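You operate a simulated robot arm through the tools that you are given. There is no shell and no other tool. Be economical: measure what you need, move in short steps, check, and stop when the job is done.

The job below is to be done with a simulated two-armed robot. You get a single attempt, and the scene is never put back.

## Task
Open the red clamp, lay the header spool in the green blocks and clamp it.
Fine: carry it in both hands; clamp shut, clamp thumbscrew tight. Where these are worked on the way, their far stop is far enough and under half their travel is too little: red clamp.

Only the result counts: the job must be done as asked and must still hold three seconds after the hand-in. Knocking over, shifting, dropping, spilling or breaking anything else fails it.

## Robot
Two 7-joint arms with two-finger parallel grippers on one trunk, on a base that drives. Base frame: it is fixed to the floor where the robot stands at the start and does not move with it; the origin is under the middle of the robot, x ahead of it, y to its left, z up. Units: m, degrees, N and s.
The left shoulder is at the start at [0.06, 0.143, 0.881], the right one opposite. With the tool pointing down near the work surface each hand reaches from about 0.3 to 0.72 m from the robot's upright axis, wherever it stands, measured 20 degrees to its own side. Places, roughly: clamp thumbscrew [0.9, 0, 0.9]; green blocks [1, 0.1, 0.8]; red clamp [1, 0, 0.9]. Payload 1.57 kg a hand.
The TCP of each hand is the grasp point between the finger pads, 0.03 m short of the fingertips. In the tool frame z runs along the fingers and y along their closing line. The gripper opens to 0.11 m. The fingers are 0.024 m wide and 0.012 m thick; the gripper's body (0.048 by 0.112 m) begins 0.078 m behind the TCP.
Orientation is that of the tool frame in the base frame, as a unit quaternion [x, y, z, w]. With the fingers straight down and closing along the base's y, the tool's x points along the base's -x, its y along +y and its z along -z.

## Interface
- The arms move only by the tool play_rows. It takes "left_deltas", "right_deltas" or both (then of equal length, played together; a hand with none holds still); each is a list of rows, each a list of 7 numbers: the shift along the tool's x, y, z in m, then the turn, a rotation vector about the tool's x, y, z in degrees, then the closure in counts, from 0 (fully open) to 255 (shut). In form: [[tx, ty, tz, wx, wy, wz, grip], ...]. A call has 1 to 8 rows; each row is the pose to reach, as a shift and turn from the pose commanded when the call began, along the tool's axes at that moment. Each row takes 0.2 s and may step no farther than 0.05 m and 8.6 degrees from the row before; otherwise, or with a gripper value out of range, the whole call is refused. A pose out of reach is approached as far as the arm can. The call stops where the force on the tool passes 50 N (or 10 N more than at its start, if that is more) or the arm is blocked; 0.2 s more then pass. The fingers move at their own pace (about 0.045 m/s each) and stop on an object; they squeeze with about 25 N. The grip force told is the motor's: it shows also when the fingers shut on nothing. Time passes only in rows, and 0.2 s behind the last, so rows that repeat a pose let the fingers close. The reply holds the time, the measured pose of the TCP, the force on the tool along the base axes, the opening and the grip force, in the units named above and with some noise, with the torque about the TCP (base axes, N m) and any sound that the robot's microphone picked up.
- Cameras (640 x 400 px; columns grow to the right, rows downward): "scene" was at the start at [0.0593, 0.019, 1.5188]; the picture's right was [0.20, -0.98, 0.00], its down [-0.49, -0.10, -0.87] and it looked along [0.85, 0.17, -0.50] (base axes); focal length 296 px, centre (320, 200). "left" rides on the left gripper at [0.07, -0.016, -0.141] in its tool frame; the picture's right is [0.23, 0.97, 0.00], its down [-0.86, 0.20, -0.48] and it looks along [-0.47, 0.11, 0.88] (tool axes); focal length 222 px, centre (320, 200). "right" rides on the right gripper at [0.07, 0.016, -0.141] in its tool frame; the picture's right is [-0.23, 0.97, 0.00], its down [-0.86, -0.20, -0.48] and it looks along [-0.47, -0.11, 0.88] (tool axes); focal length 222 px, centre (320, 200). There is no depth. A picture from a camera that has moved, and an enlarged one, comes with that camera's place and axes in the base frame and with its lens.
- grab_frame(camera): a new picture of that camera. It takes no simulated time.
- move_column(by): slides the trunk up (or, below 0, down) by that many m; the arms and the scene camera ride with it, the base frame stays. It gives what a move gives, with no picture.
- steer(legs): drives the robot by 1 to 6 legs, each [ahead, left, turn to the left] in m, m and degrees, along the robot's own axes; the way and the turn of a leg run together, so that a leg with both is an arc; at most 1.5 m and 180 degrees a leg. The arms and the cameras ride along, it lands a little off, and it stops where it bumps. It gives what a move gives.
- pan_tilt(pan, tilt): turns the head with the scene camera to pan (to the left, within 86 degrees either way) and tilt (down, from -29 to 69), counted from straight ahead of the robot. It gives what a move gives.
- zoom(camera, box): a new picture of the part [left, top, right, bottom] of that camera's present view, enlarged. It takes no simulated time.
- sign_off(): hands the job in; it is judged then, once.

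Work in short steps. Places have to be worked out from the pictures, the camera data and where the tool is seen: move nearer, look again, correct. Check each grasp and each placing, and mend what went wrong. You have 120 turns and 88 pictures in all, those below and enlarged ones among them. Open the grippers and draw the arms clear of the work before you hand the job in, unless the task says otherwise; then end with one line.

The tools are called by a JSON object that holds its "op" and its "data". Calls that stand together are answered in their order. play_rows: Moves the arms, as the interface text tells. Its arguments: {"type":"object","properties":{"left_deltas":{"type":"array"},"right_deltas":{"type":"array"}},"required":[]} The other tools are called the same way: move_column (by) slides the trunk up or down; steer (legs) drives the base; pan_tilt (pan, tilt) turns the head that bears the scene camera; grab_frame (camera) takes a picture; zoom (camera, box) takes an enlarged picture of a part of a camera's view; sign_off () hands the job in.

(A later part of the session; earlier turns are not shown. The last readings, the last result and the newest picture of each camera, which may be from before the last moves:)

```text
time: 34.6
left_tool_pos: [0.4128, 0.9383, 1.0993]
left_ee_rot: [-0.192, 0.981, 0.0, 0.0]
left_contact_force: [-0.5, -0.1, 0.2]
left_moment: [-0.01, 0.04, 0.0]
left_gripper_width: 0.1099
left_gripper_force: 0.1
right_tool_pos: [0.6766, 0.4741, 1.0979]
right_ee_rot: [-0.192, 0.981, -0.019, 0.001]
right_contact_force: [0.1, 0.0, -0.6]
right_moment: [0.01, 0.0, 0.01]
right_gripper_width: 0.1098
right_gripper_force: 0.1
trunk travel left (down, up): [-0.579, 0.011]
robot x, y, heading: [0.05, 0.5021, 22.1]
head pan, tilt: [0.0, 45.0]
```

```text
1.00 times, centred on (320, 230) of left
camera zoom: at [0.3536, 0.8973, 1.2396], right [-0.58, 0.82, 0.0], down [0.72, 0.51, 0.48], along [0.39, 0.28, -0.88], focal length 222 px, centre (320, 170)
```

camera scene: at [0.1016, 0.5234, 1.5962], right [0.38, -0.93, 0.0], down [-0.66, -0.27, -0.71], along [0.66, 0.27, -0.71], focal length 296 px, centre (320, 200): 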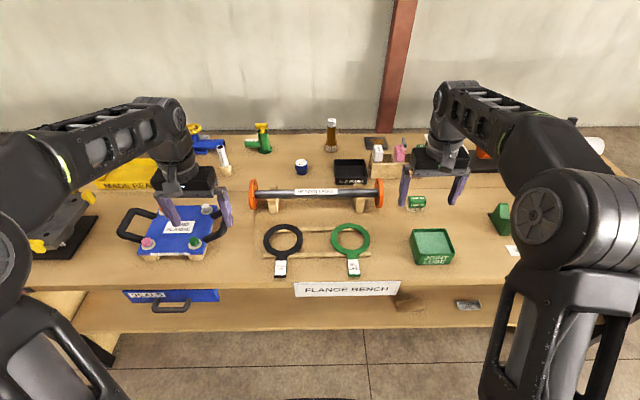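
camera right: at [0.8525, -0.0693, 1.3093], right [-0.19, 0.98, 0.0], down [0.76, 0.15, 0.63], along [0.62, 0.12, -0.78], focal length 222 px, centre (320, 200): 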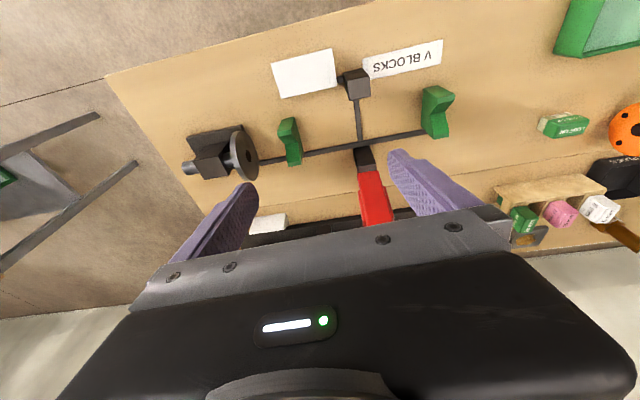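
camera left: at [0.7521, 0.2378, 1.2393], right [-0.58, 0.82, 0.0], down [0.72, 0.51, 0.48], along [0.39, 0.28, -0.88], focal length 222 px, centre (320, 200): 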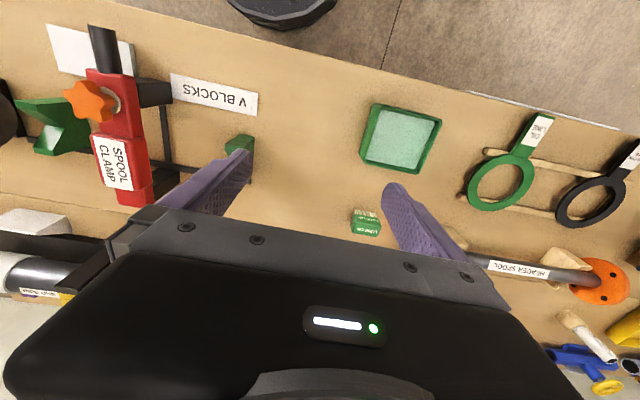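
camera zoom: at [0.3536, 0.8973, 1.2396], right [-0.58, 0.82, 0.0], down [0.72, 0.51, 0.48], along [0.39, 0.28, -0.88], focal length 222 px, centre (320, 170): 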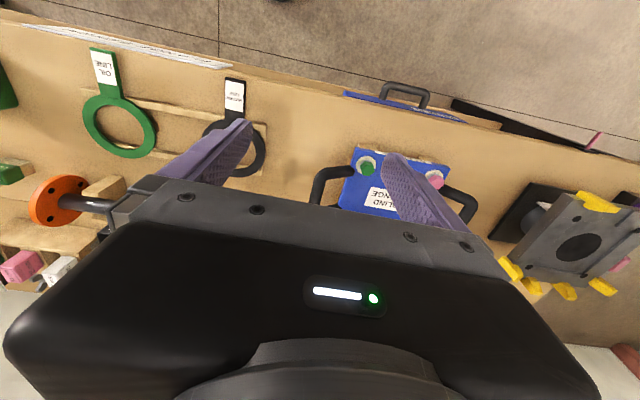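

The spool axis is at n≈1.04, u≈0.46 (stands at ±0.15, rod ø≈0.032, flanges ø≈0.106). I drive 0.14 m ahead so the rod comes within reach of both hands, and look with wrist cameras.

{"op": "steer", "data": {"legs": [[0.14, 0.01, 0]]}}

{"op": "play_rows", "data": {"left_deltas": [[-0.015, -0.03, 0, 0, 0, 0, 0], [-0.03, -0.06, 0, 0, 0, 0, 0], [-0.045, -0.09, 0, 0, 0, 0, 0], [-0.06, -0.12, 0, 0, 0, 0, 0], [-0.075, -0.15, 0, 0, 0, 0, 0], [-0.09, -0.17, 0, 0, 0, 0, 0]], "right_deltas": [[0, 0.03, 0, 0, 0, 0, 0], [0, 0.06, 0, 0, 0, 0, 0], [0, 0.09, 0, 0, 0, 0, 0], [0, 0.12, 0, 0, 0, 0, 0], [0, 0.15, 0, 0, 0, 0, 0], [0, 0.17, 0, 0, 0, 0, 0]]}}

{"op": "grab_frame", "data": {"camera": "left"}}

{"op": "grab_frame", "data": {"camera": "right"}}

```text
time: 35.9
left_tool_pos: [0.5413, 1.0013, 1.0985]
left_ee_rot: [-0.193, 0.981, -0.001, -0.001]
left_contact_force: [0.9, -0.4, 0.0]
left_moment: [-0.03, 0.03, 0.02]
left_gripper_width: 0.1102
left_gripper_force: 0.1
right_tool_pos: [0.8051, 0.5378, 1.0966]
right_ee_rot: [-0.193, 0.981, -0.018, 0.0]
right_contact_force: [-0.5, -0.3, 0.2]
right_moment: [-0.05, 0.03, 0.0]
right_gripper_width: 0.1101
right_gripper_force: 0.2
trunk travel left (down, up): [-0.579, 0.011]
robot x, y, heading: [0.1809, 0.5627, 22.2]
head pan, tilt: [0.0, 45.0]
```

```text
time: 37.3
left_tool_pos: [0.6881, 0.8796, 1.0998]
left_ee_rot: [-0.194, 0.981, 0.0, -0.001]
left_contact_force: [0.7, -0.7, 0.1]
left_moment: [0.0, 0.0, -0.01]
left_gripper_width: 0.1099
left_gripper_force: 0.0
right_tool_pos: [0.7391, 0.6947, 1.0902]
right_ee_rot: [-0.192, 0.981, -0.018, 0.001]
right_contact_force: [0.2, 0.7, -0.4]
right_moment: [0.01, 0.01, -0.01]
right_gripper_width: 0.1099
right_gripper_force: 0.1
trunk travel left (down, up): [-0.579, 0.011]
robot x, y, heading: [0.1843, 0.5663, 22.5]
head pan, tilt: [0.0, 45.0]
```

```text
51 pictures are left
camera left: at [0.6292, 0.8381, 1.2402], right [-0.58, 0.81, 0.0], down [0.72, 0.51, 0.48], along [0.39, 0.28, -0.88], focal length 222 px, centre (320, 200)
```

left: 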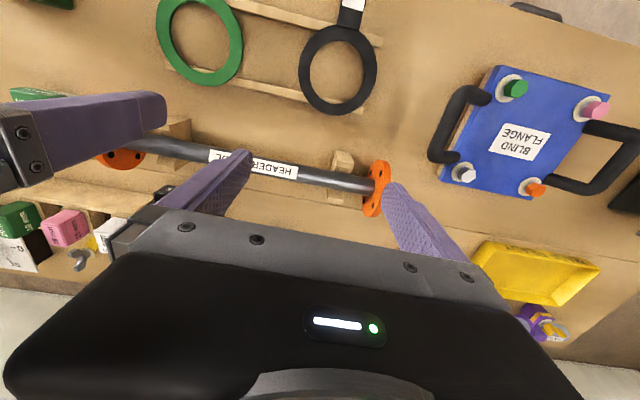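

```text
50 pictures are left
camera right: at [0.6671, 0.688, 1.2319], right [-0.16, 0.99, -0.04], down [0.86, 0.16, 0.48], along [0.48, 0.04, -0.88], focal length 222 px, centre (320, 200)
```

right: 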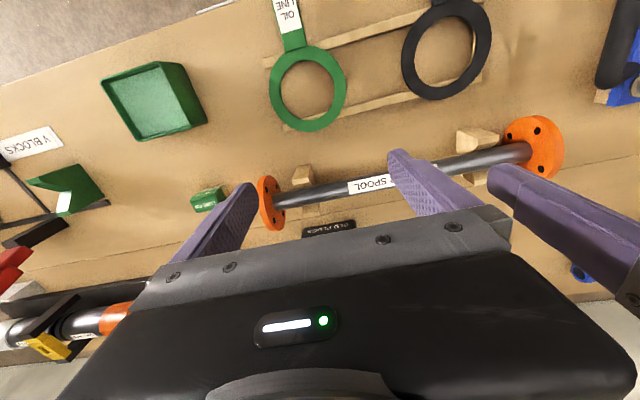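

Rod axis ≈ n 1.045, z 0.867. The grippers close along the rod now, so each needs a 90° yaw (cameras outward). First I move both hands above the rod and level the right hand.

{"op": "play_rows", "data": {"left_deltas": [[-0.025, 0, 0, 0, 0, 0, 0], [-0.05, -0.004, 0, 0, 0, 0, 0], [-0.0775, -0.008, 0, 0, 0, 0, 0]], "right_deltas": [[-0.033, 0, 0, -0.7, 0, 0, 0], [-0.066, 0, 0, -1.4, 0, 0, 0], [-0.0995, 0.003, 0, -2, -0.4, 0, 0]]}}

{"op": "play_rows", "data": {"left_deltas": [[0, 0, 0, 0, 0, 8, 0], [0, 0, 0, 0, 0, 16, 0], [0, 0, 0, 0, 0, 24, 0], [0, 0, 0, 0, 0, 32, 0], [0, 0, 0, 0, 0, 40, 0], [0, 0, 0, 0, 0, 48, 0]], "right_deltas": [[0, 0, 0, 0, 0, -8, 0], [0, 0, 0, 0, 0, -16, 0], [0, 0, 0, 0, 0, -24, 0], [0, 0, 0, 0, 0, -32, 0], [0, 0, 0, 0, 0, -40, 0], [0, 0, 0, 0, 0, -48, 0]]}}

{"op": "grab_frame", "data": {"camera": "scene"}}

```text
time: 38.1
left_tool_pos: [0.6877, 0.8791, 1.0989]
left_ee_rot: [-0.193, 0.981, 0.0, -0.001]
left_contact_force: [-0.2, 0.1, -0.1]
left_moment: [0.02, 0.03, -0.01]
left_gripper_width: 0.11
left_gripper_force: 0.0
left hand out of reach, approached as far as the arm can: row 1, 2, 3
right_tool_pos: [0.7707, 0.7054, 1.0899]
right_ee_rot: [-0.192, 0.981, -0.013, 0.001]
right_contact_force: [-0.6, 0.1, -0.8]
right_moment: [0.02, 0.01, -0.03]
right_gripper_width: 0.11
right_gripper_force: 0.1
right hand out of reach, approached as far as the arm can: row 2, 3
trunk travel left (down, up): [-0.579, 0.011]
robot x, y, heading: [0.1775, 0.5612, 22.1]
head pan, tilt: [0.0, 45.0]
```

```text
time: 39.5
left_tool_pos: [0.6866, 0.8804, 1.1025]
left_ee_rot: [0.224, 0.974, 0.0, 0.0]
left_contact_force: [0.3, -1.1, -0.1]
left_moment: [0.01, 0.0, 0.04]
left_gripper_width: 0.1101
left_gripper_force: 0.0
right_tool_pos: [0.7715, 0.7078, 1.091]
right_ee_rot: [-0.575, 0.818, -0.001, 0.001]
right_contact_force: [0.2, -0.3, -0.6]
right_moment: [-0.01, -0.03, 0.01]
right_gripper_width: 0.11
right_gripper_force: 0.2
trunk travel left (down, up): [-0.579, 0.011]
robot x, y, heading: [0.185, 0.5619, 22.2]
head pan, tilt: [0.0, 45.0]
```

```text
49 pictures are left
camera scene: at [0.23, 0.5858, 1.5962], right [0.38, -0.93, 0.0], down [-0.65, -0.27, -0.71], along [0.65, 0.27, -0.71], focal length 296 px, centre (320, 200)
```

scene: 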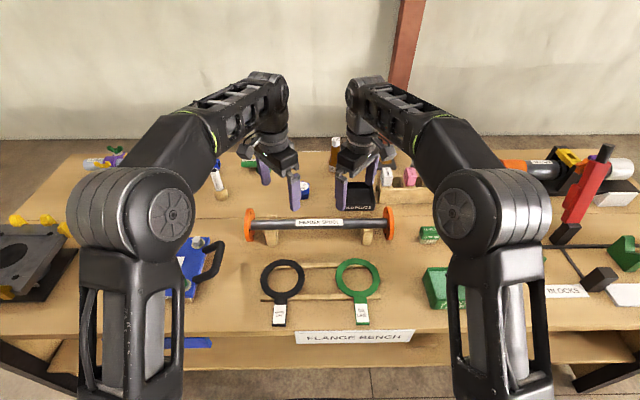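

The yaw works. I finish the 90° and lower both hands to z≈1.0, which also improves forward reach.

{"op": "play_rows", "data": {"left_deltas": [[0, 0, 0.02, 0, 0, 8, 0], [0, 0, 0.04, 0, 0, 16, 0], [0, 0, 0.06, 0, 0, 24, 0], [0, 0, 0.08, 0, 0, 32, 0], [0, 0, 0.1, 0, 0, 40, 0], [0, 0, 0.102, 0, 0, 41.4, 0]], "right_deltas": [[0, 0, 0.02, 0, 0, -8, 0], [0, 0, 0.04, 0, 0, -16, 0], [0, 0, 0.06, 0, 0, -24, 0], [0, 0, 0.08, 0, 0, -32, 0], [0, 0, 0.09, 0, 0, -40, 0], [0, 0, 0.091, 0, 0, -42.5, 0]]}}

```text
time: 40.9
left_tool_pos: [0.685, 0.8789, 1.0025]
left_ee_rot: [0.554, 0.833, 0.0, 0.001]
left_contact_force: [0.6, -0.6, 0.7]
left_moment: [0.0, -0.01, 0.06]
left_gripper_width: 0.1101
left_gripper_force: 0.1
right_tool_pos: [0.7721, 0.7072, 0.9999]
right_ee_rot: [0.833, -0.554, 0.002, 0.0]
right_contact_force: [-0.1, -0.5, 0.4]
right_moment: [-0.04, 0.01, -0.01]
right_gripper_width: 0.1104
right_gripper_force: 0.1
trunk travel left (down, up): [-0.579, 0.011]
robot x, y, heading: [0.1789, 0.5655, 22.3]
head pan, tilt: [0.0, 45.0]
```

Both are oriented across the rod. I move forward over the rod and take wrist pictures.

{"op": "play_rows", "data": {"left_deltas": [[0, 0.03, 0, 0, 0, 0, 0], [-0.004, 0.06, 0, 0, 0, 0, 0], [-0.008, 0.079, 0, 0, 0, 0, 0]], "right_deltas": [[0, -0.025, 0, 0, 0, 0, 0], [-0.002, -0.05, 0, 0, 0, 0, 0], [-0.004, -0.066, 0, 0, 0, 0, 0]]}}

{"op": "grab_frame", "data": {"camera": "left"}}

{"op": "grab_frame", "data": {"camera": "right"}}

```text
time: 41.7
left_tool_pos: [0.7631, 0.9015, 1.0016]
left_ee_rot: [0.553, 0.833, 0.0, 0.0]
left_contact_force: [0.0, -0.1, -0.2]
left_moment: [0.02, -0.02, 0.01]
left_gripper_width: 0.1098
left_gripper_force: 0.1
right_tool_pos: [0.8321, 0.737, 1.0004]
right_ee_rot: [0.832, -0.555, 0.001, 0.0]
right_contact_force: [-0.5, 0.4, 0.0]
right_moment: [0.01, 0.02, 0.02]
right_gripper_width: 0.11
right_gripper_force: 0.1
trunk travel left (down, up): [-0.579, 0.011]
robot x, y, heading: [0.1843, 0.5674, 22.3]
head pan, tilt: [0.0, 45.0]
```

```text
48 pictures are left
camera left: at [0.7204, 0.959, 1.1417], right [0.81, 0.59, 0.0], down [0.52, -0.71, 0.48], along [0.28, -0.39, -0.88], focal length 222 px, centre (320, 200)
```

left: 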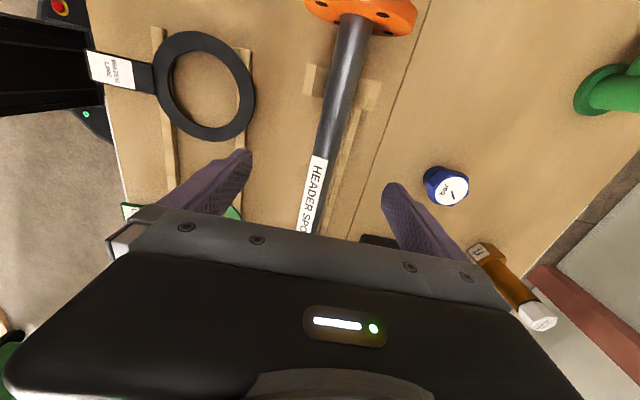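

```text
47 pictures are left
camera right: at [0.8433, 0.6669, 1.1411], right [-0.99, -0.17, 0.0], down [-0.15, 0.87, 0.48], along [-0.08, 0.47, -0.88], focal length 222 px, centre (320, 200)
```

right: 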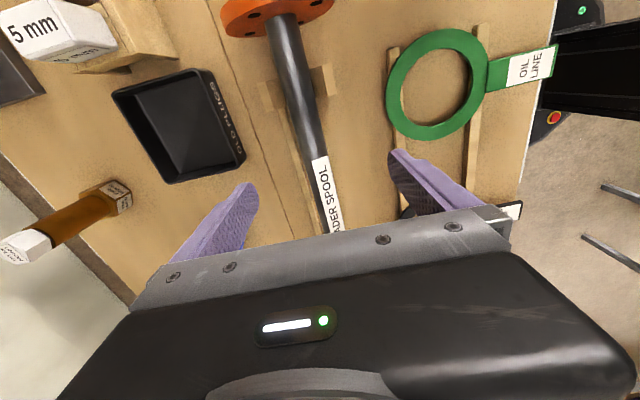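

Pictures put the rod within ~5 mm of both hands' centres. I correct by 5 mm, descend to z≈0.872 and close both grippers.

{"op": "play_rows", "data": {"left_deltas": [[0, 0.005, 0.045, 0, 0, 0, 0], [0, 0.005, 0.09, 0, 0, 0, 0], [0, 0.005, 0.129, 0, 0, 0, 0]], "right_deltas": [[0, -0.005, 0.045, 0, 0, 0, 0], [0, -0.005, 0.09, 0, 0, 0, 0], [0, -0.005, 0.128, 0, 0, 0, 0]]}}

{"op": "zoom", "data": {"camera": "scene", "box": [210, 160, 420, 290]}}

```text
time: 42.5
left_tool_pos: [0.7685, 0.9034, 0.8723]
left_ee_rot: [0.553, 0.833, -0.001, -0.001]
left_contact_force: [-0.9, 0.2, 0.1]
left_moment: [-0.04, 0.03, 0.02]
left_gripper_width: 0.1098
left_gripper_force: 0.0
right_tool_pos: [0.8341, 0.7389, 0.8691]
right_ee_rot: [0.833, -0.553, 0.001, 0.0]
right_contact_force: [0.3, 0.4, 0.4]
right_moment: [-0.01, 0.02, 0.01]
right_gripper_width: 0.1101
right_gripper_force: 0.1
trunk travel left (down, up): [-0.579, 0.011]
robot x, y, heading: [0.1828, 0.564, 22.1]
head pan, tilt: [0.0, 45.0]
```

```text
3.05 times, centred on (315, 225) of scene
camera zoom: at [0.2314, 0.5864, 1.5962], right [0.38, -0.93, 0.0], down [-0.66, -0.27, -0.71], along [0.65, 0.27, -0.71], focal length 902 px, centre (335, 124)
```

zoom: 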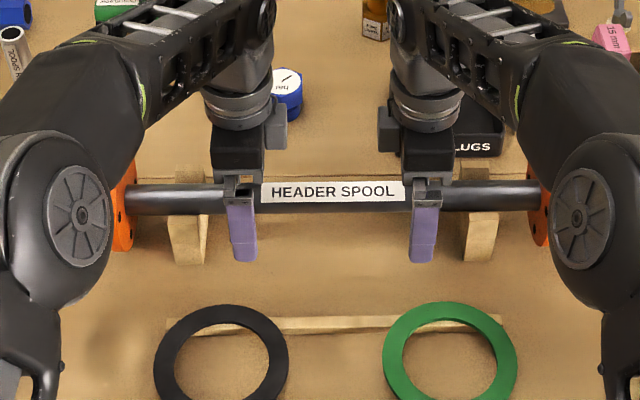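

Fingers straddle the rod between the stands. I close both.

{"op": "play_rows", "data": {"left_deltas": [[0, 0, 0, 0, 0, 0, 255], [0, 0, 0, 0, 0, 0, 255], [0, 0, 0, 0, 0, 0, 255], [0, 0, 0, 0, 0, 0, 255], [0, 0, 0, 0, 0, 0, 255], [0, 0, 0, 0, 0, 0, 255]], "right_deltas": [[0, 0, 0, 0, 0, 0, 255], [0, 0, 0, 0, 0, 0, 255], [0, 0, 0, 0, 0, 0, 255], [0, 0, 0, 0, 0, 0, 255], [0, 0, 0, 0, 0, 0, 255], [0, 0, 0, 0, 0, 0, 255]]}}

```text
time: 43.9
left_tool_pos: [0.7714, 0.9058, 0.8729]
left_ee_rot: [0.553, 0.833, 0.0, 0.001]
left_contact_force: [5.9, -0.3, 10.5]
left_moment: [-0.25, -0.27, 0.5]
left_gripper_width: 0.0309
left_gripper_force: 25.0
right_tool_pos: [0.8412, 0.7414, 0.8704]
right_ee_rot: [0.832, -0.555, 0.004, -0.004]
right_contact_force: [33.7, 16.2, -0.6]
right_moment: [-0.52, -0.4, 0.46]
right_gripper_width: 0.0309
right_gripper_force: 24.8
trunk travel left (down, up): [-0.579, 0.011]
robot x, y, heading: [0.1862, 0.5635, 22.3]
head pan, tilt: [0.0, 45.0]
```

Both grips hold (0.031 m). The right hand is being pulled ~6 mm forward, so I relieve that and lift both hands together by 0.1 m.

{"op": "play_rows", "data": {"left_deltas": [[0, 0.003, 0, 0, 0, 0, 255], [0, 0.003, -0.015, 0, 0, 0, 255], [0, 0.003, -0.035, 0, 0, 0, 255], [0, 0.003, -0.055, 0, 0, 0, 255], [0, 0.003, -0.08, 0, 0, 0, 255], [0, 0.003, -0.1, 0, 0, 0, 255]], "right_deltas": [[0, -0.007, 0, 0, 0, 0, 255], [0, -0.007, -0.015, 0, 0, 0, 255], [0, -0.007, -0.035, 0, 0, 0, 255], [0, -0.007, -0.055, 0, 0, 0, 255], [0, -0.007, -0.08, 0, 0, 0, 255], [0, -0.007, -0.1, 0, 0, 0, 255]]}}

{"op": "zoom", "data": {"camera": "scene", "box": [210, 140, 420, 270]}}

```text
time: 45.3
left_tool_pos: [0.7705, 0.9064, 0.9721]
left_ee_rot: [0.553, 0.833, -0.001, -0.001]
left_contact_force: [6.1, 4.5, -7.5]
left_moment: [-0.6, -0.35, 0.66]
left_gripper_width: 0.0312
left_gripper_force: 25.3
right_tool_pos: [0.8422, 0.7422, 0.971]
right_ee_rot: [0.832, -0.554, 0.0, 0.002]
right_contact_force: [-5.2, -4.6, -15.1]
right_moment: [-0.16, -0.01, 0.61]
right_gripper_width: 0.0315
right_gripper_force: 24.6
trunk travel left (down, up): [-0.579, 0.011]
robot x, y, heading: [0.1801, 0.5635, 22.1]
head pan, tilt: [0.0, 45.0]
```

```text
3.05 times, centred on (315, 205) of scene
camera zoom: at [0.2319, 0.5869, 1.596], right [0.38, -0.93, 0.0], down [-0.66, -0.27, -0.71], along [0.65, 0.27, -0.71], focal length 902 px, centre (335, 185)
```

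zoom: 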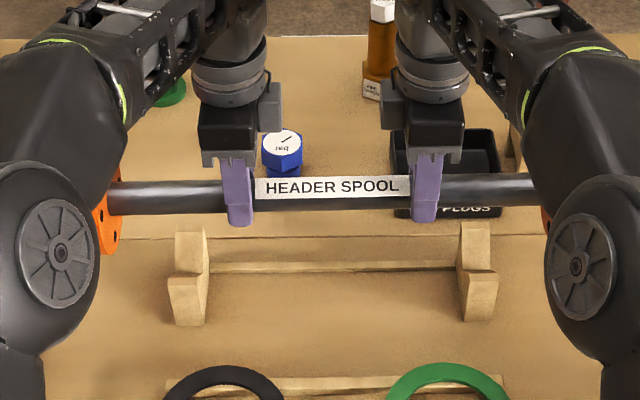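

Spool is lifted with both hands carrying. I raise it 5 cm more and draw it 5 cm toward me before driving.

{"op": "play_rows", "data": {"left_deltas": [[0, -0.012, -0.012, 0, 0, 0, 255], [0, -0.025, -0.025, 0, 0, 0, 255], [0, -0.037, -0.037, 0, 0, 0, 255], [0, -0.05, -0.05, 0, 0, 0, 255]], "right_deltas": [[0, 0.012, -0.012, 0, 0, 0, 255], [0, 0.025, -0.025, 0, 0, 0, 255], [0, 0.037, -0.037, 0, 0, 0, 255], [0, 0.05, -0.05, 0, 0, 0, 255]]}}

{"op": "steer", "data": {"legs": [[-0.13, 0, 0], [0, -0.4, 0]]}}

{"op": "grab_frame", "data": {"camera": "scene"}}

```text
time: 46.3
left_tool_pos: [0.7228, 0.8858, 1.0217]
left_ee_rot: [0.553, 0.833, -0.002, -0.001]
left_contact_force: [7.7, 3.6, -13.7]
left_moment: [0.24, -0.03, 0.74]
left_gripper_width: 0.0312
left_gripper_force: 24.6
right_tool_pos: [0.7955, 0.7236, 1.0233]
right_ee_rot: [0.832, -0.554, 0.0, 0.0]
right_contact_force: [-9.3, -3.3, -8.4]
right_moment: [0.22, 0.15, 0.8]
right_gripper_width: 0.0315
right_gripper_force: 25.2
trunk travel left (down, up): [-0.579, 0.011]
robot x, y, heading: [0.1792, 0.5701, 22.4]
head pan, tilt: [0.0, 45.0]
```

```text
time: 49.7
left_tool_pos: [0.7592, 0.4622, 1.0222]
left_ee_rot: [0.555, 0.832, -0.001, -0.001]
left_contact_force: [9.0, -4.4, -12.3]
left_moment: [0.12, -0.01, 0.67]
left_gripper_width: 0.0313
left_gripper_force: 25.2
right_tool_pos: [0.8308, 0.2984, 1.0228]
right_ee_rot: [0.832, -0.555, 0.0, 0.0]
right_contact_force: [-8.3, 4.1, -9.9]
right_moment: [0.19, 0.12, 0.58]
right_gripper_width: 0.0313
right_gripper_force: 24.9
trunk travel left (down, up): [-0.579, 0.011]
robot x, y, heading: [0.2136, 0.141, 22.0]
head pan, tilt: [0.0, 45.0]
```

```text
44 pictures are left
camera scene: at [0.2662, 0.1636, 1.596], right [0.37, -0.93, 0.0], down [-0.66, -0.27, -0.71], along [0.65, 0.26, -0.71], focal length 296 px, centre (320, 200)
```

scene: 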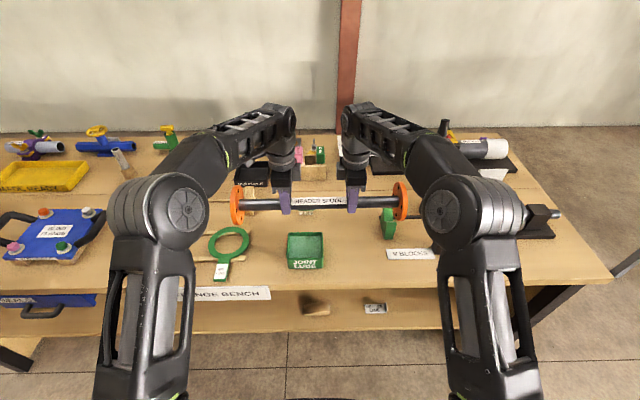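

Spool at n≈0.88, clear of the clamp. I continue right 0.37 m.

{"op": "steer", "data": {"legs": [[0, -0.37, 0]]}}

{"op": "zoom", "data": {"camera": "scene", "box": [200, 100, 480, 275]}}

{"op": "grab_frame", "data": {"camera": "right"}}

{"op": "grab_frame", "data": {"camera": "left"}}

```text
time: 52.0
left_tool_pos: [0.8961, 0.1208, 1.0228]
left_ee_rot: [0.556, 0.831, 0.0, -0.001]
left_contact_force: [7.4, 3.3, -7.5]
left_moment: [-0.44, -0.24, 0.61]
left_gripper_width: 0.0315
left_gripper_force: 24.4
right_tool_pos: [0.9681, -0.0427, 1.0215]
right_ee_rot: [0.83, -0.558, 0.0, 0.001]
right_contact_force: [-6.8, -3.5, -15.5]
right_moment: [-0.12, 0.01, 0.65]
right_gripper_width: 0.0316
right_gripper_force: 24.7
trunk travel left (down, up): [-0.579, 0.011]
robot x, y, heading: [0.3507, -0.1964, 21.9]
head pan, tilt: [0.0, 45.0]
```

```text
2.29 times, centred on (340, 188) of scene
camera zoom: at [0.4022, -0.1749, 1.596], right [0.37, -0.93, 0.0], down [-0.66, -0.26, -0.71], along [0.66, 0.26, -0.71], focal length 676 px, centre (274, 229)
```

zoom: 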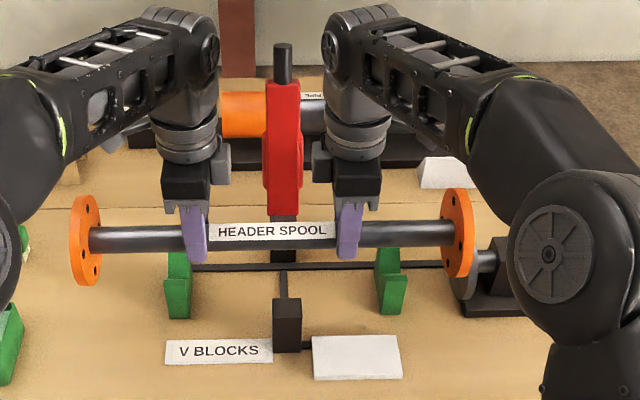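

```text
42 pictures are left
camera right: at [0.979, -0.1137, 1.163], right [-0.99, -0.16, 0.0], down [-0.14, 0.87, 0.48], along [-0.08, 0.47, -0.88], focal length 222 px, centre (320, 200)
```

right: 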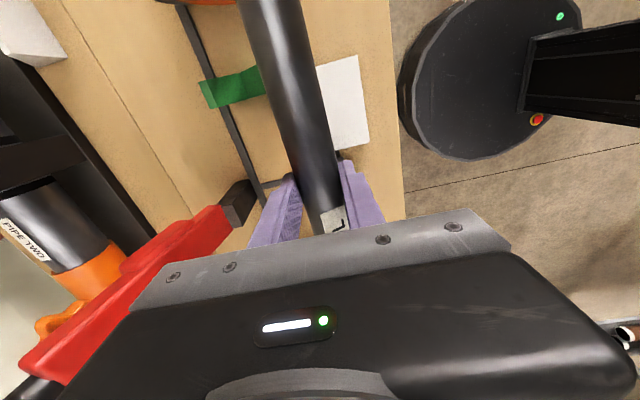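

```text
41 pictures are left
camera left: at [0.8545, 0.1796, 1.1625], right [0.81, 0.58, 0.0], down [0.51, -0.71, 0.48], along [0.28, -0.39, -0.88], focal length 222 px, centre (320, 200)
```

left: 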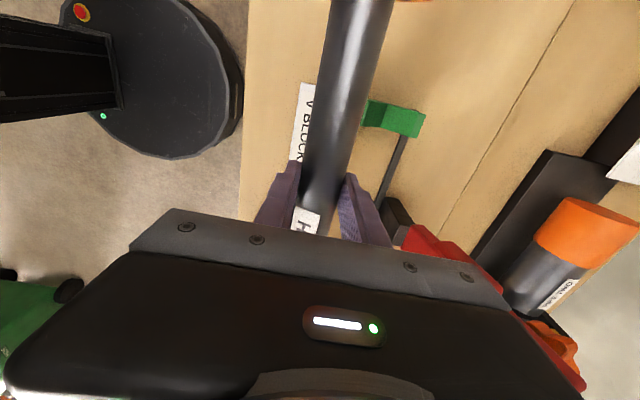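

Spool centre u≈−0.313 leaves about 1.2 cm to the metal disc at the right, and it lies well over both V blocks. I drive ahead 0.075 m to bring it over the V line.

{"op": "steer", "data": {"legs": [[0.075, 0, 0]]}}

{"op": "zoom", "data": {"camera": "scene", "box": [200, 120, 480, 295]}}

{"op": "zoom", "data": {"camera": "right", "box": [100, 0, 420, 240]}}

{"op": "zoom", "data": {"camera": "left", "box": [240, 0, 560, 240]}}

```text
time: 53.1
left_tool_pos: [0.9672, 0.1502, 1.0216]
left_ee_rot: [0.556, 0.831, -0.001, -0.001]
left_contact_force: [9.0, 2.9, -11.3]
left_moment: [-0.04, -0.08, 0.79]
left_gripper_width: 0.0312
left_gripper_force: 25.1
right_tool_pos: [1.0372, -0.0155, 1.0198]
right_ee_rot: [0.83, -0.558, 0.0, 0.002]
right_contact_force: [-7.4, -3.2, -13.6]
right_moment: [-0.07, 0.04, 0.73]
right_gripper_width: 0.0312
right_gripper_force: 25.3
trunk travel left (down, up): [-0.579, 0.011]
robot x, y, heading: [0.4198, -0.1678, 21.7]
head pan, tilt: [0.0, 45.0]
```

```text
2.29 times, centred on (340, 208) of scene
camera zoom: at [0.4728, -0.1458, 1.596], right [0.37, -0.93, 0.0], down [-0.66, -0.26, -0.7], along [0.65, 0.26, -0.71], focal length 676 px, centre (274, 183)
```

zoom: 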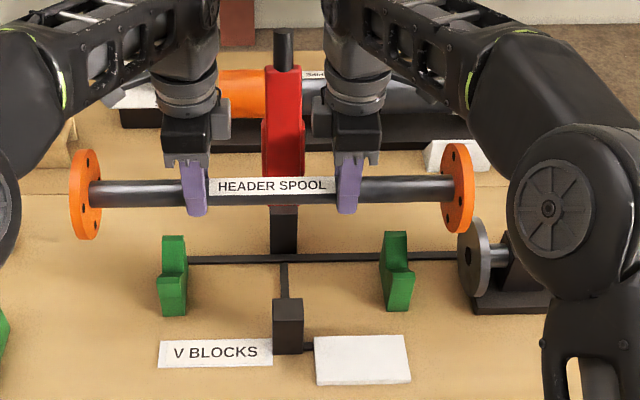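

```text
1.67 times, centred on (260, 120) of right
camera zoom: at [1.0492, -0.0856, 1.1617], right [-0.99, -0.16, 0.0], down [-0.14, 0.87, 0.48], along [-0.08, 0.47, -0.88], focal length 370 px, centre (420, 333)
```

zoom: 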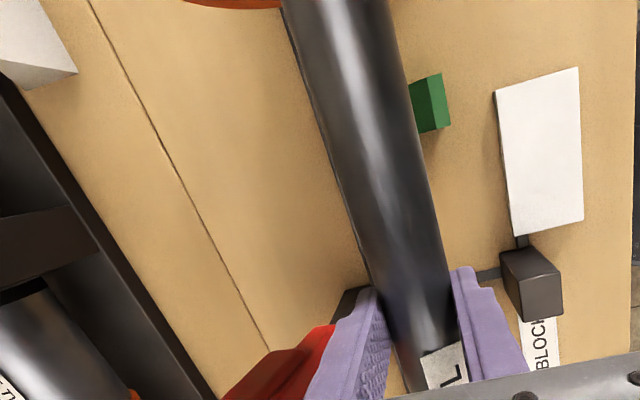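

```text
1.67 times, centred on (400, 120) of left
camera zoom: at [0.925, 0.2081, 1.1614], right [0.81, 0.58, 0.0], down [0.51, -0.71, 0.48], along [0.28, -0.39, -0.88], focal length 370 px, centre (187, 333)
```

zoom: 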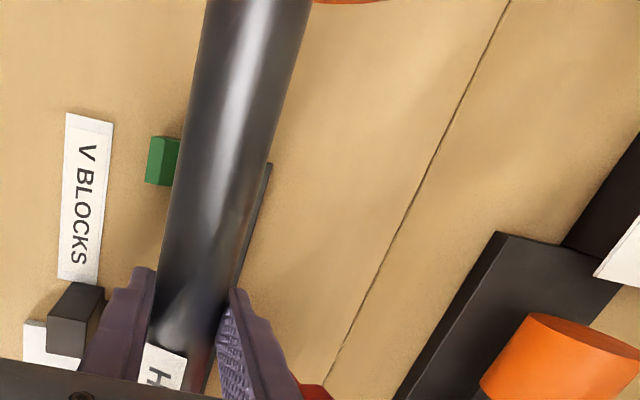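

The rod is centred over the V line (n≈0.954 against 0.955). I lower 0.115 m and check.

{"op": "play_rows", "data": {"left_deltas": [[0, 0, 0.025, 0, 0, 0, 255], [0, 0, 0.05, 0, 0, 0, 255], [0, 0, 0.075, 0, 0, 0, 255], [0, 0, 0.1, 0, 0, 0, 255], [0, 0, 0.115, 0, 0, 0, 255]], "right_deltas": [[0, 0, 0.025, 0, 0, 0, 255], [0, 0, 0.05, 0, 0, 0, 255], [0, 0, 0.075, 0, 0, 0, 255], [0, 0, 0.1, 0, 0, 0, 255], [0, 0, 0.115, 0, 0, 0, 255]]}}

{"op": "zoom", "data": {"camera": "scene", "box": [210, 150, 450, 300]}}

```text
time: 54.3
left_tool_pos: [0.9666, 0.1494, 0.9067]
left_ee_rot: [0.557, 0.831, 0.0, -0.001]
left_contact_force: [2.7, 3.7, -10.3]
left_moment: [-0.15, -0.06, 0.37]
left_gripper_width: 0.0311
left_gripper_force: 25.1
right_tool_pos: [1.0361, -0.0164, 0.905]
right_ee_rot: [0.83, -0.557, 0.0, 0.002]
right_contact_force: [-3.0, -5.1, -12.5]
right_moment: [0.05, 0.08, 0.54]
right_gripper_width: 0.031
right_gripper_force: 25.2
trunk travel left (down, up): [-0.579, 0.011]
robot x, y, heading: [0.4208, -0.1658, 21.7]
head pan, tilt: [0.0, 45.0]
```

```text
2.67 times, centred on (330, 225) of scene
camera zoom: at [0.4713, -0.1465, 1.5961], right [0.37, -0.93, 0.0], down [-0.66, -0.26, -0.71], along [0.66, 0.26, -0.71], focal length 789 px, centre (293, 133)
```

zoom: 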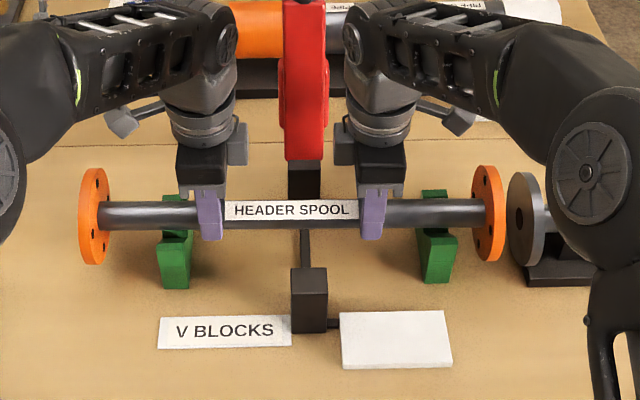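

Alignment looks right and there is a gap to the disc. I lower in small steps to contact.

{"op": "play_rows", "data": {"left_deltas": [[0, 0, 0.008, 0, 0, 0, 255], [0, 0, 0.015, 0, 0, 0, 255], [0, 0, 0.021, 0, 0, 0, 255], [0, 0, 0.026, 0, 0, 0, 255]], "right_deltas": [[0, 0, 0.008, 0, 0, 0, 255], [0, 0, 0.015, 0, 0, 0, 255], [0, 0, 0.021, 0, 0, 0, 255], [0, 0, 0.026, 0, 0, 0, 255]]}}

```text
time: 55.3
left_tool_pos: [0.967, 0.1489, 0.8861]
left_ee_rot: [0.556, 0.831, 0.003, 0.002]
left_contact_force: [14.0, 10.2, 4.3]
left_moment: [0.55, 0.24, 0.68]
left_gripper_width: 0.0313
left_gripper_force: 24.7
right_tool_pos: [1.0376, -0.0148, 0.8838]
right_ee_rot: [0.829, -0.559, 0.002, -0.002]
right_contact_force: [4.9, -4.4, 12.5]
right_moment: [-0.27, 0.07, 0.56]
right_gripper_width: 0.0314
right_gripper_force: 24.4
trunk travel left (down, up): [-0.579, 0.011]
robot x, y, heading: [0.4211, -0.1695, 21.8]
head pan, tilt: [0.0, 45.0]
```

Contact has begun, with the front V slope pushing the rod forward. I comply by shifting 4 mm forward and settle down further.

{"op": "play_rows", "data": {"left_deltas": [[0, 0.003, 0, 0, 0, 0, 255], [0, 0.005, 0.002, 0, 0, 0, 255], [0, 0.005, 0.005, 0, 0, 0, 255]], "right_deltas": [[0, -0.002, 0, 0, 0, 0, 255], [0, -0.003, 0.002, 0, 0, 0, 255], [0, -0.003, 0.005, 0, 0, 0, 255]]}}

{"op": "zoom", "data": {"camera": "scene", "box": [240, 180, 430, 300]}}

```text
time: 56.1
left_tool_pos: [0.9694, 0.1487, 0.8797]
left_ee_rot: [0.557, 0.831, 0.001, 0.001]
left_contact_force: [7.8, 4.2, 15.5]
left_moment: [0.06, -0.07, 0.59]
left_gripper_width: 0.0314
left_gripper_force: 25.0
right_tool_pos: [1.0382, -0.0135, 0.8779]
right_ee_rot: [0.83, -0.558, 0.001, -0.003]
right_contact_force: [16.8, 6.5, 16.4]
right_moment: [-0.07, -0.19, 0.65]
right_gripper_width: 0.0311
right_gripper_force: 25.1
trunk travel left (down, up): [-0.579, 0.011]
robot x, y, heading: [0.4206, -0.1687, 21.7]
head pan, tilt: [0.0, 45.0]
```

```text
3.33 times, centred on (335, 240) of scene
camera zoom: at [0.4687, -0.1471, 1.5964], right [0.37, -0.93, 0.0], down [-0.66, -0.26, -0.71], along [0.66, 0.26, -0.71], focal length 986 px, centre (270, 67)
```

zoom: 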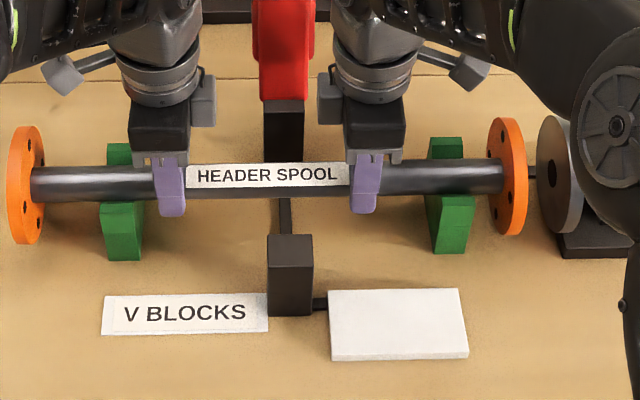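

Still seating; I comply a little more and press lightly down.

{"op": "play_rows", "data": {"left_deltas": [[0, 0.002, 0.001, 0, 0, 0, 255], [0, 0.003, 0.003, 0, 0, 0, 255], [0, 0.003, 0.004, 0, 0, 0, 255]], "right_deltas": [[0, -0.003, 0.001, 0, 0, 0, 255], [0, -0.004, 0.003, 0, 0, 0, 255], [0, -0.004, 0.004, 0, 0, 0, 255]]}}

```text
time: 56.9
left_tool_pos: [0.9698, 0.1503, 0.8727]
left_ee_rot: [0.557, 0.83, -0.002, 0.0]
left_contact_force: [-3.6, -6.4, 15.4]
left_moment: [0.02, 0.05, 0.62]
left_gripper_width: 0.0315
left_gripper_force: 25.1
right_tool_pos: [1.0392, -0.0138, 0.8739]
right_ee_rot: [0.83, -0.557, 0.0, 0.0]
right_contact_force: [4.9, 8.2, 14.7]
right_moment: [-0.01, -0.06, 0.64]
right_gripper_width: 0.0312
right_gripper_force: 24.6
trunk travel left (down, up): [-0.579, 0.011]
robot x, y, heading: [0.4178, -0.168, 21.8]
head pan, tilt: [0.0, 45.0]
```

Forces are balanced sideways. One more small press to see whether it is fully seated.

{"op": "play_rows", "data": {"left_deltas": [[0, 0, 0.002, 0, 0, 0, 255], [0, 0, 0.004, 0, 0, 0, 255]], "right_deltas": [[0, -0.001, 0.002, 0, 0, 0, 255], [0, -0.001, 0.004, 0, 0, 0, 255]]}}

{"op": "grab_frame", "data": {"camera": "right"}}

```text
time: 57.5
left_tool_pos: [0.9695, 0.1495, 0.8723]
left_ee_rot: [0.556, 0.831, 0.001, 0.001]
left_contact_force: [-5.6, -5.8, 15.1]
left_moment: [-0.17, 0.1, 0.53]
left_gripper_width: 0.0311
left_gripper_force: 25.5
right_tool_pos: [1.0397, -0.0148, 0.8716]
right_ee_rot: [0.83, -0.558, 0.001, 0.001]
right_contact_force: [-3.0, 0.7, 22.1]
right_moment: [0.0, 0.16, 0.63]
right_gripper_width: 0.0313
right_gripper_force: 25.1
trunk travel left (down, up): [-0.579, 0.011]
robot x, y, heading: [0.4205, -0.1632, 21.6]
head pan, tilt: [0.0, 45.0]
```

```text
35 pictures are left
camera right: at [1.0503, -0.0854, 1.0129], right [-0.99, -0.16, 0.0], down [-0.14, 0.87, 0.48], along [-0.07, 0.47, -0.88], focal length 222 px, centre (320, 200)
```

right: 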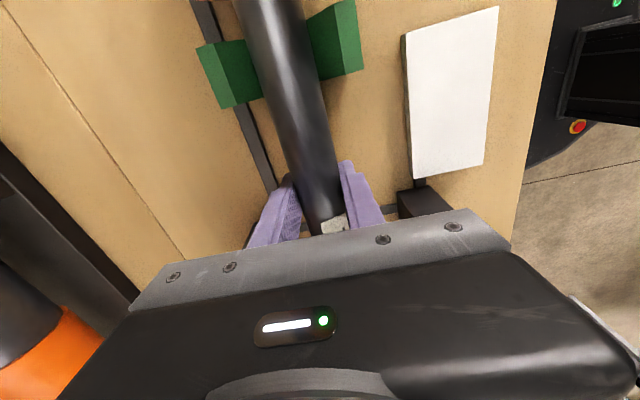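

The rod sits in the V's. I release both hands and rise.

{"op": "play_rows", "data": {"left_deltas": [[0, 0, 0, 0, 0, 0, 100], [0, 0, 0, 0, 0, 0, 60], [0, 0, 0, 0, 0, 0, 60], [0, 0, -0.02, 0, 0, 0, 60], [0, 0, -0.06, 0, 0, 0, 60], [0, 0, -0.1, 0, 0, 0, 60], [0, 0, -0.14, 0, 0, 0, 60]], "right_deltas": [[0, 0, 0, 0, 0, 0, 100], [0, 0, 0, 0, 0, 0, 60], [0, 0, 0, 0, 0, 0, 60], [0, 0, -0.02, 0, 0, 0, 60], [0, 0, -0.06, 0, 0, 0, 60], [0, 0, -0.1, 0, 0, 0, 60], [0, 0, -0.14, 0, 0, 0, 60]]}}

{"op": "zoom", "data": {"camera": "scene", "box": [210, 150, 450, 300]}}

```text
time: 59.1
left_tool_pos: [0.9705, 0.1505, 1.0087]
left_ee_rot: [0.557, 0.83, 0.001, -0.001]
left_contact_force: [0.3, -0.5, 0.0]
left_moment: [0.01, 0.0, 0.01]
left_gripper_width: 0.0841
left_gripper_force: 0.0
right_tool_pos: [1.0419, -0.0144, 1.0095]
right_ee_rot: [0.83, -0.558, 0.0, 0.002]
right_contact_force: [-0.2, -0.1, 0.1]
right_moment: [0.0, -0.02, -0.02]
right_gripper_width: 0.084
right_gripper_force: 0.2
trunk travel left (down, up): [-0.579, 0.011]
robot x, y, heading: [0.4226, -0.1672, 21.5]
head pan, tilt: [0.0, 45.0]
```

```text
2.67 times, centred on (330, 225) of scene
camera zoom: at [0.4678, -0.148, 1.5961], right [0.37, -0.93, 0.0], down [-0.66, -0.26, -0.71], along [0.66, 0.26, -0.71], focal length 789 px, centre (293, 133)
```

zoom: 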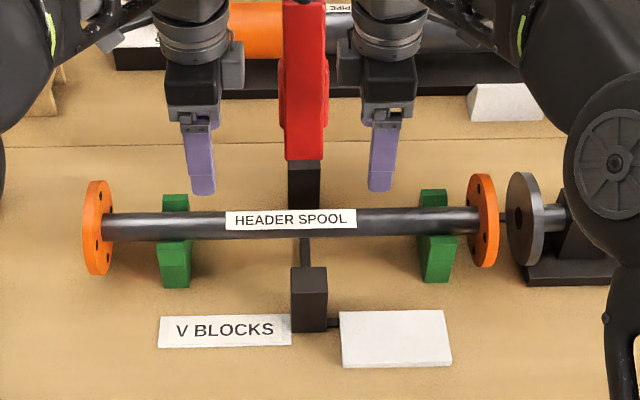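

The spool rests in both blocks. Now I free both arms: left goes up and left; right goes up and back while yawing back for the clamp handle.

{"op": "play_rows", "data": {"left_deltas": [[0, 0, -0.02, 0, 0, 0, 0], [0.01, 0, -0.04, 0, 0, 0, 0], [0.03, 0, -0.06, 0, 0, 0, 0], [0.05, -0.01, -0.08, 0, 0, 0, 0], [0.07, -0.02, -0.08, 0, 0, 0, 0], [0.09, -0.03, -0.08, 0, 0, 0, 0], [0.11, -0.04, -0.08, 0, 0, 0, 0], [0.13, -0.05, -0.08, 0, 0, 0, 0]], "right_deltas": [[0, 0.02, -0.02, 0, 0, 0, 0], [0, 0.04, -0.04, 0, 0, 8, 0], [0, 0.06, -0.06, 0, 0, 16, 0], [0, 0.08, -0.07, 0, 0, 24, 0], [0, 0.1, -0.07, 0, 0, 32, 0], [0, 0.11, -0.07, 0, 0, 40, 0], [0, 0.12, -0.07, 0, 0, 48, 0], [0, 0.13, -0.07, 0, 0, 56, 0]]}}

{"op": "steer", "data": {"legs": [[-0.05, 0, 0], [0, 0.13, 0]]}}

```text
time: 60.9
left_tool_pos: [0.8755, 0.2538, 1.09]
left_ee_rot: [0.557, 0.83, -0.001, 0.001]
left_contact_force: [-0.7, 0.4, 0.4]
left_moment: [-0.03, 0.03, -0.02]
left_gripper_width: 0.1101
left_gripper_force: 0.0
left hand out of reach, approached as far as the arm can: row 4
right_tool_pos: [0.9196, -0.0626, 1.0783]
right_ee_rot: [-0.471, 0.882, -0.001, -0.001]
right_contact_force: [-0.4, -0.2, -0.5]
right_moment: [0.0, -0.01, -0.01]
right_gripper_width: 0.1099
right_gripper_force: 0.1
trunk travel left (down, up): [-0.579, 0.011]
robot x, y, heading: [0.4197, -0.1684, 21.4]
head pan, tilt: [0.0, 45.0]
```

```text
time: 62.7
left_tool_pos: [0.7799, 0.3584, 1.0898]
left_ee_rot: [0.556, 0.831, -0.001, 0.001]
left_contact_force: [-1.0, 0.0, -0.8]
left_moment: [-0.08, -0.03, -0.01]
left_gripper_width: 0.1098
left_gripper_force: 0.1
right_tool_pos: [0.826, 0.0443, 1.0796]
right_ee_rot: [-0.471, 0.882, -0.002, -0.001]
right_contact_force: [-0.2, -0.1, 0.4]
right_moment: [0.0, -0.02, 0.02]
right_gripper_width: 0.1097
right_gripper_force: 0.1
trunk travel left (down, up): [-0.579, 0.011]
robot x, y, heading: [0.3218, -0.0632, 21.7]
head pan, tilt: [0.0, 45.0]
```

I finish the yaw, then pitch 45° while moving to the approach point in front of the open clamp's handle.

{"op": "play_rows", "data": {"right_deltas": [[0, 0, 0, 0, 0, 8, 0], [0, 0, 0, 0, 0, 16, 0], [0, 0, 0, 0, 0, 24, 0], [0, 0, 0, 0, 0, 32, 0], [0, 0, 0, 0, 0, 34, 0]]}}

{"op": "play_rows", "data": {"right_deltas": [[-0.018, -0.008, -0.022, 0, -5.6, 0, 0], [-0.036, -0.016, -0.044, 0, -11.2, 0, 0], [-0.06, -0.024, -0.064, 0, -16.8, 0, 0], [-0.09, -0.033, -0.08, 0, -22.4, 0, 0], [-0.12, -0.041, -0.092, 0, -28, 0, 0], [-0.15, -0.049, -0.104, 0, -33.6, 0, 0], [-0.18, -0.058, -0.112, 0, -39.2, 0, 0], [-0.21, -0.066, -0.115, 0, -45, 0, 0]]}}

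{"op": "zoom", "data": {"camera": "scene", "box": [260, 90, 480, 260]}}

{"op": "grab_frame", "data": {"camera": "right"}}

```text
time: 63.9
left_tool_pos: [0.779, 0.3586, 1.0895]
left_ee_rot: [0.556, 0.831, 0.0, 0.0]
left_contact_force: [0.1, 0.3, 0.2]
left_moment: [-0.04, 0.02, 0.0]
left_gripper_width: 0.11
left_gripper_force: 0.1
right_tool_pos: [0.8253, 0.0431, 1.0775]
right_ee_rot: [-0.192, 0.981, -0.001, 0.0]
right_contact_force: [-0.2, 0.3, 0.0]
right_moment: [0.01, -0.02, 0.0]
right_gripper_width: 0.1101
right_gripper_force: 0.0
trunk travel left (down, up): [-0.579, 0.011]
robot x, y, heading: [0.3266, -0.0639, 21.8]
head pan, tilt: [0.0, 45.0]
```

```text
time: 65.7
left_tool_pos: [0.7788, 0.3584, 1.0906]
left_ee_rot: [0.556, 0.831, 0.0, 0.0]
left_contact_force: [0.2, -0.6, -0.3]
left_moment: [-0.02, 0.0, 0.0]
left_gripper_width: 0.11
left_gripper_force: 0.0
right_tool_pos: [1.0472, 0.0615, 1.1943]
right_ee_rot: [-0.178, 0.906, 0.071, 0.376]
right_contact_force: [-0.1, -0.5, 0.1]
right_moment: [0.04, 0.01, 0.01]
right_gripper_width: 0.1097
right_gripper_force: 0.0
trunk travel left (down, up): [-0.579, 0.011]
robot x, y, heading: [0.3228, -0.0605, 21.6]
head pan, tilt: [0.0, 45.0]
```

```text
2.35 times, centred on (370, 175) of scene
camera zoom: at [0.3734, -0.0419, 1.5962], right [0.37, -0.93, 0.0], down [-0.66, -0.26, -0.71], along [0.66, 0.26, -0.71], focal length 696 px, centre (202, 259)
```

zoom: 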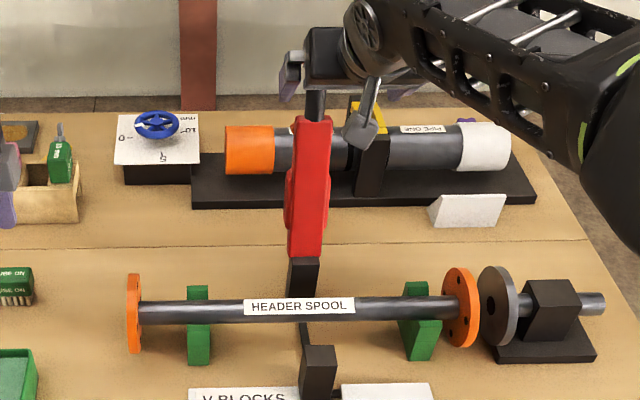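

```text
32 pictures are left
camera right: at [0.9029, 0.0201, 1.2448], right [-0.22, 0.96, 0.16], down [0.32, -0.08, 0.94], along [0.92, 0.26, -0.29], focal length 222 px, centre (320, 200)
```

right: 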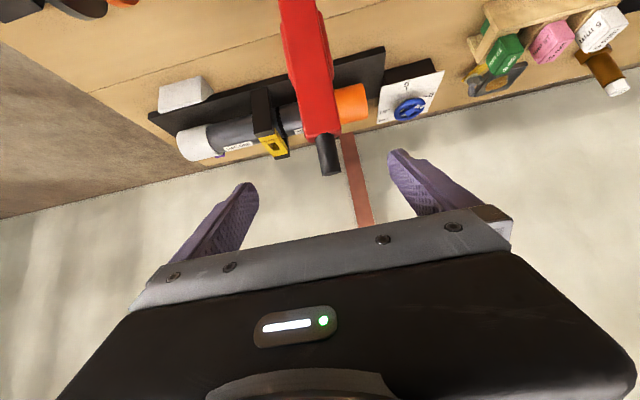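

The handle is where expected (n≈1.097, z≈1.11), centred between the fingers. I advance onto it and grip.

{"op": "play_rows", "data": {"right_deltas": [[-0.004, 0, 0.045, 0, 0, 0, 0], [-0.009, 0, 0.09, 0, 0, 0, 0], [-0.0134, 0, 0.132, 0, 0, 0, 0], [-0.0134, 0, 0.132, 0, 0, 0, 255], [-0.0134, 0, 0.132, 0, 0, 0, 255], [-0.0134, 0, 0.132, 0, 0, 0, 255], [-0.0134, 0, 0.132, 0, 0, 0, 255], [-0.0134, 0, 0.132, 0, 0, 0, 255]]}}

{"op": "zoom", "data": {"camera": "scene", "box": [260, 90, 480, 260]}}

```text
time: 67.5
left_tool_pos: [0.7791, 0.3597, 1.0901]
left_ee_rot: [0.555, 0.832, 0.0, 0.0]
left_contact_force: [0.8, 0.2, -0.5]
left_moment: [-0.02, -0.01, 0.02]
left_gripper_width: 0.11
left_gripper_force: 0.0
right_tool_pos: [1.1357, 0.1061, 1.1089]
right_ee_rot: [-0.18, 0.906, 0.073, 0.375]
right_contact_force: [-5.0, 13.3, -3.2]
right_moment: [0.56, 0.22, 0.61]
right_gripper_width: 0.0477
right_gripper_force: 26.2
trunk travel left (down, up): [-0.579, 0.011]
robot x, y, heading: [0.3247, -0.0646, 21.7]
head pan, tilt: [0.0, 45.0]
```

```text
2.35 times, centred on (370, 175) of scene
camera zoom: at [0.3722, -0.0399, 1.5961], right [0.37, -0.93, 0.0], down [-0.66, -0.26, -0.71], along [0.66, 0.26, -0.71], focal length 696 px, centre (202, 259)
```

zoom: 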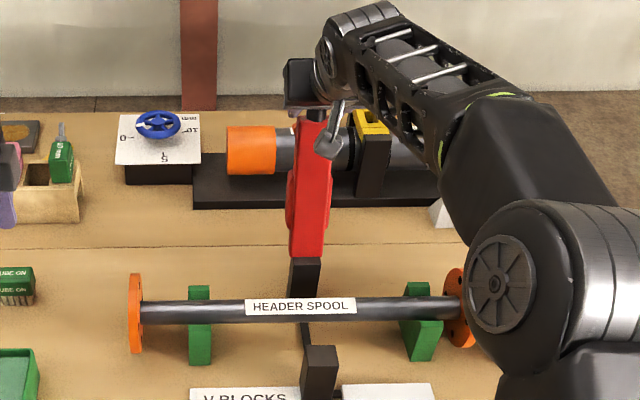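

The fingers closed on the wider red arm (0.048 m) rather than the handle. I reopen, move 2 cm outward along the handle and grip again.

{"op": "play_rows", "data": {"right_deltas": [[0, 0, 0, 0, 0, 0, 100], [0, 0, 0, 0, 0, 0, 100], [-0.0078, -0.002, -0.0045, 0, 0, 0, 100], [-0.0165, -0.004, -0.009, 0, 0, 0, 100], [-0.0165, -0.004, -0.009, 0, 0, 0, 255], [-0.0165, -0.004, -0.009, 0, 0, 0, 255], [-0.0165, -0.004, -0.009, 0, 0, 0, 255], [-0.0165, -0.004, -0.009, 0, 0, 0, 255]]}}

```text
time: 69.3
left_tool_pos: [0.7776, 0.3627, 1.0884]
left_ee_rot: [0.556, 0.831, -0.001, 0.002]
left_contact_force: [0.6, 0.3, 0.0]
left_moment: [0.0, -0.02, -0.02]
left_gripper_width: 0.1099
left_gripper_force: 0.3
right_tool_pos: [1.1413, 0.1072, 1.1271]
right_ee_rot: [-0.183, 0.906, 0.075, 0.374]
right_contact_force: [-9.0, 24.1, -1.1]
right_moment: [0.22, -0.11, 0.37]
right_gripper_width: 0.0258
right_gripper_force: 27.4
trunk travel left (down, up): [-0.579, 0.011]
robot x, y, heading: [0.3242, -0.0593, 21.9]
head pan, tilt: [0.0, 45.0]
```

The handle is now gripped (0.026 m). I swing the arm closed along the arc (radius 0.239), first to about 65°.

{"op": "play_rows", "data": {"right_deltas": [[0.009, 0.003, -0.014, 0, 0, 0, 255], [0.0189, 0.003, -0.0281, 0, 0, 0, 255], [0.0411, 0.003, -0.0529, 0, 0, 0, 255], [0.0667, 0.003, -0.0743, 0, 0, 0, 255], [0.0949, 0.003, -0.092, 0, 0, 0, 255], [0.1254, 0.003, -0.1055, 0, 0, 0, 255]]}}

```text
time: 70.7
left_tool_pos: [0.7781, 0.3603, 1.0905]
left_ee_rot: [0.556, 0.831, -0.001, 0.002]
left_contact_force: [0.2, 0.0, 0.6]
left_moment: [0.01, 0.01, 0.0]
left_gripper_width: 0.1104
left_gripper_force: 0.1
right_tool_pos: [0.9922, 0.0429, 1.1155]
right_ee_rot: [-0.182, 0.905, 0.075, 0.378]
right_contact_force: [-8.2, 20.1, 6.1]
right_moment: [1.63, -0.23, 0.84]
right_gripper_width: 0.0253
right_gripper_force: 37.3
trunk travel left (down, up): [-0.579, 0.011]
robot x, y, heading: [0.3282, -0.061, 22.1]
head pan, tilt: [0.0, 45.0]
```

On track at ≈65°. I continue to about 18°, relieving the small sideways load.

{"op": "play_rows", "data": {"right_deltas": [[0.0344, 0.003, -0.01, 0, 0, 0, 255], [0.0676, 0.004, -0.0147, 0, 0, 0, 255], [0.1012, 0.004, -0.0147, 0, 0, 0, 255], [0.1345, 0.004, -0.01, 0, 0, 0, 255], [0.1668, 0.004, -0.0008, 0, 0, 0, 255], [0.1938, 0.004, 0.011, 0, 0, 0, 255]]}}

{"op": "zoom", "data": {"camera": "scene", "box": [260, 130, 480, 300]}}

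```text
time: 72.1
left_tool_pos: [0.7807, 0.3564, 1.0911]
left_ee_rot: [0.556, 0.831, 0.001, -0.001]
left_contact_force: [-0.2, 1.0, 0.0]
left_moment: [-0.02, -0.04, 0.0]
left_gripper_width: 0.1101
left_gripper_force: 0.1
right_tool_pos: [0.874, -0.0065, 0.9654]
right_ee_rot: [-0.176, 0.907, 0.071, 0.375]
right_contact_force: [11.0, -14.0, 1.0]
right_moment: [0.48, -0.69, 0.68]
right_gripper_width: 0.026
right_gripper_force: 37.3
trunk travel left (down, up): [-0.579, 0.011]
robot x, y, heading: [0.3287, -0.0608, 21.8]
head pan, tilt: [0.0, 45.0]
```

```text
2.35 times, centred on (370, 215) of scene
camera zoom: at [0.374, -0.0444, 1.5961], right [0.37, -0.93, 0.0], down [-0.66, -0.26, -0.71], along [0.66, 0.26, -0.71], focal length 696 px, centre (202, 165)
```

zoom: 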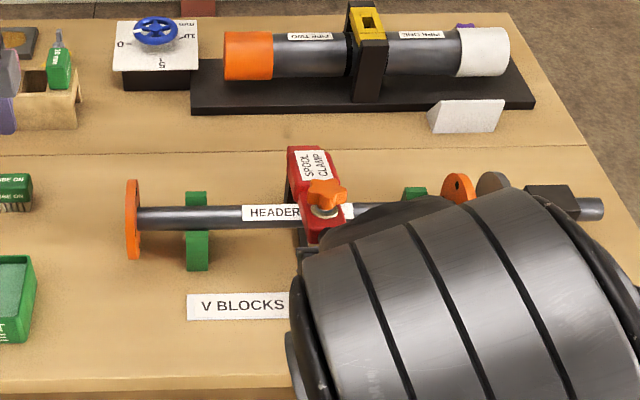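

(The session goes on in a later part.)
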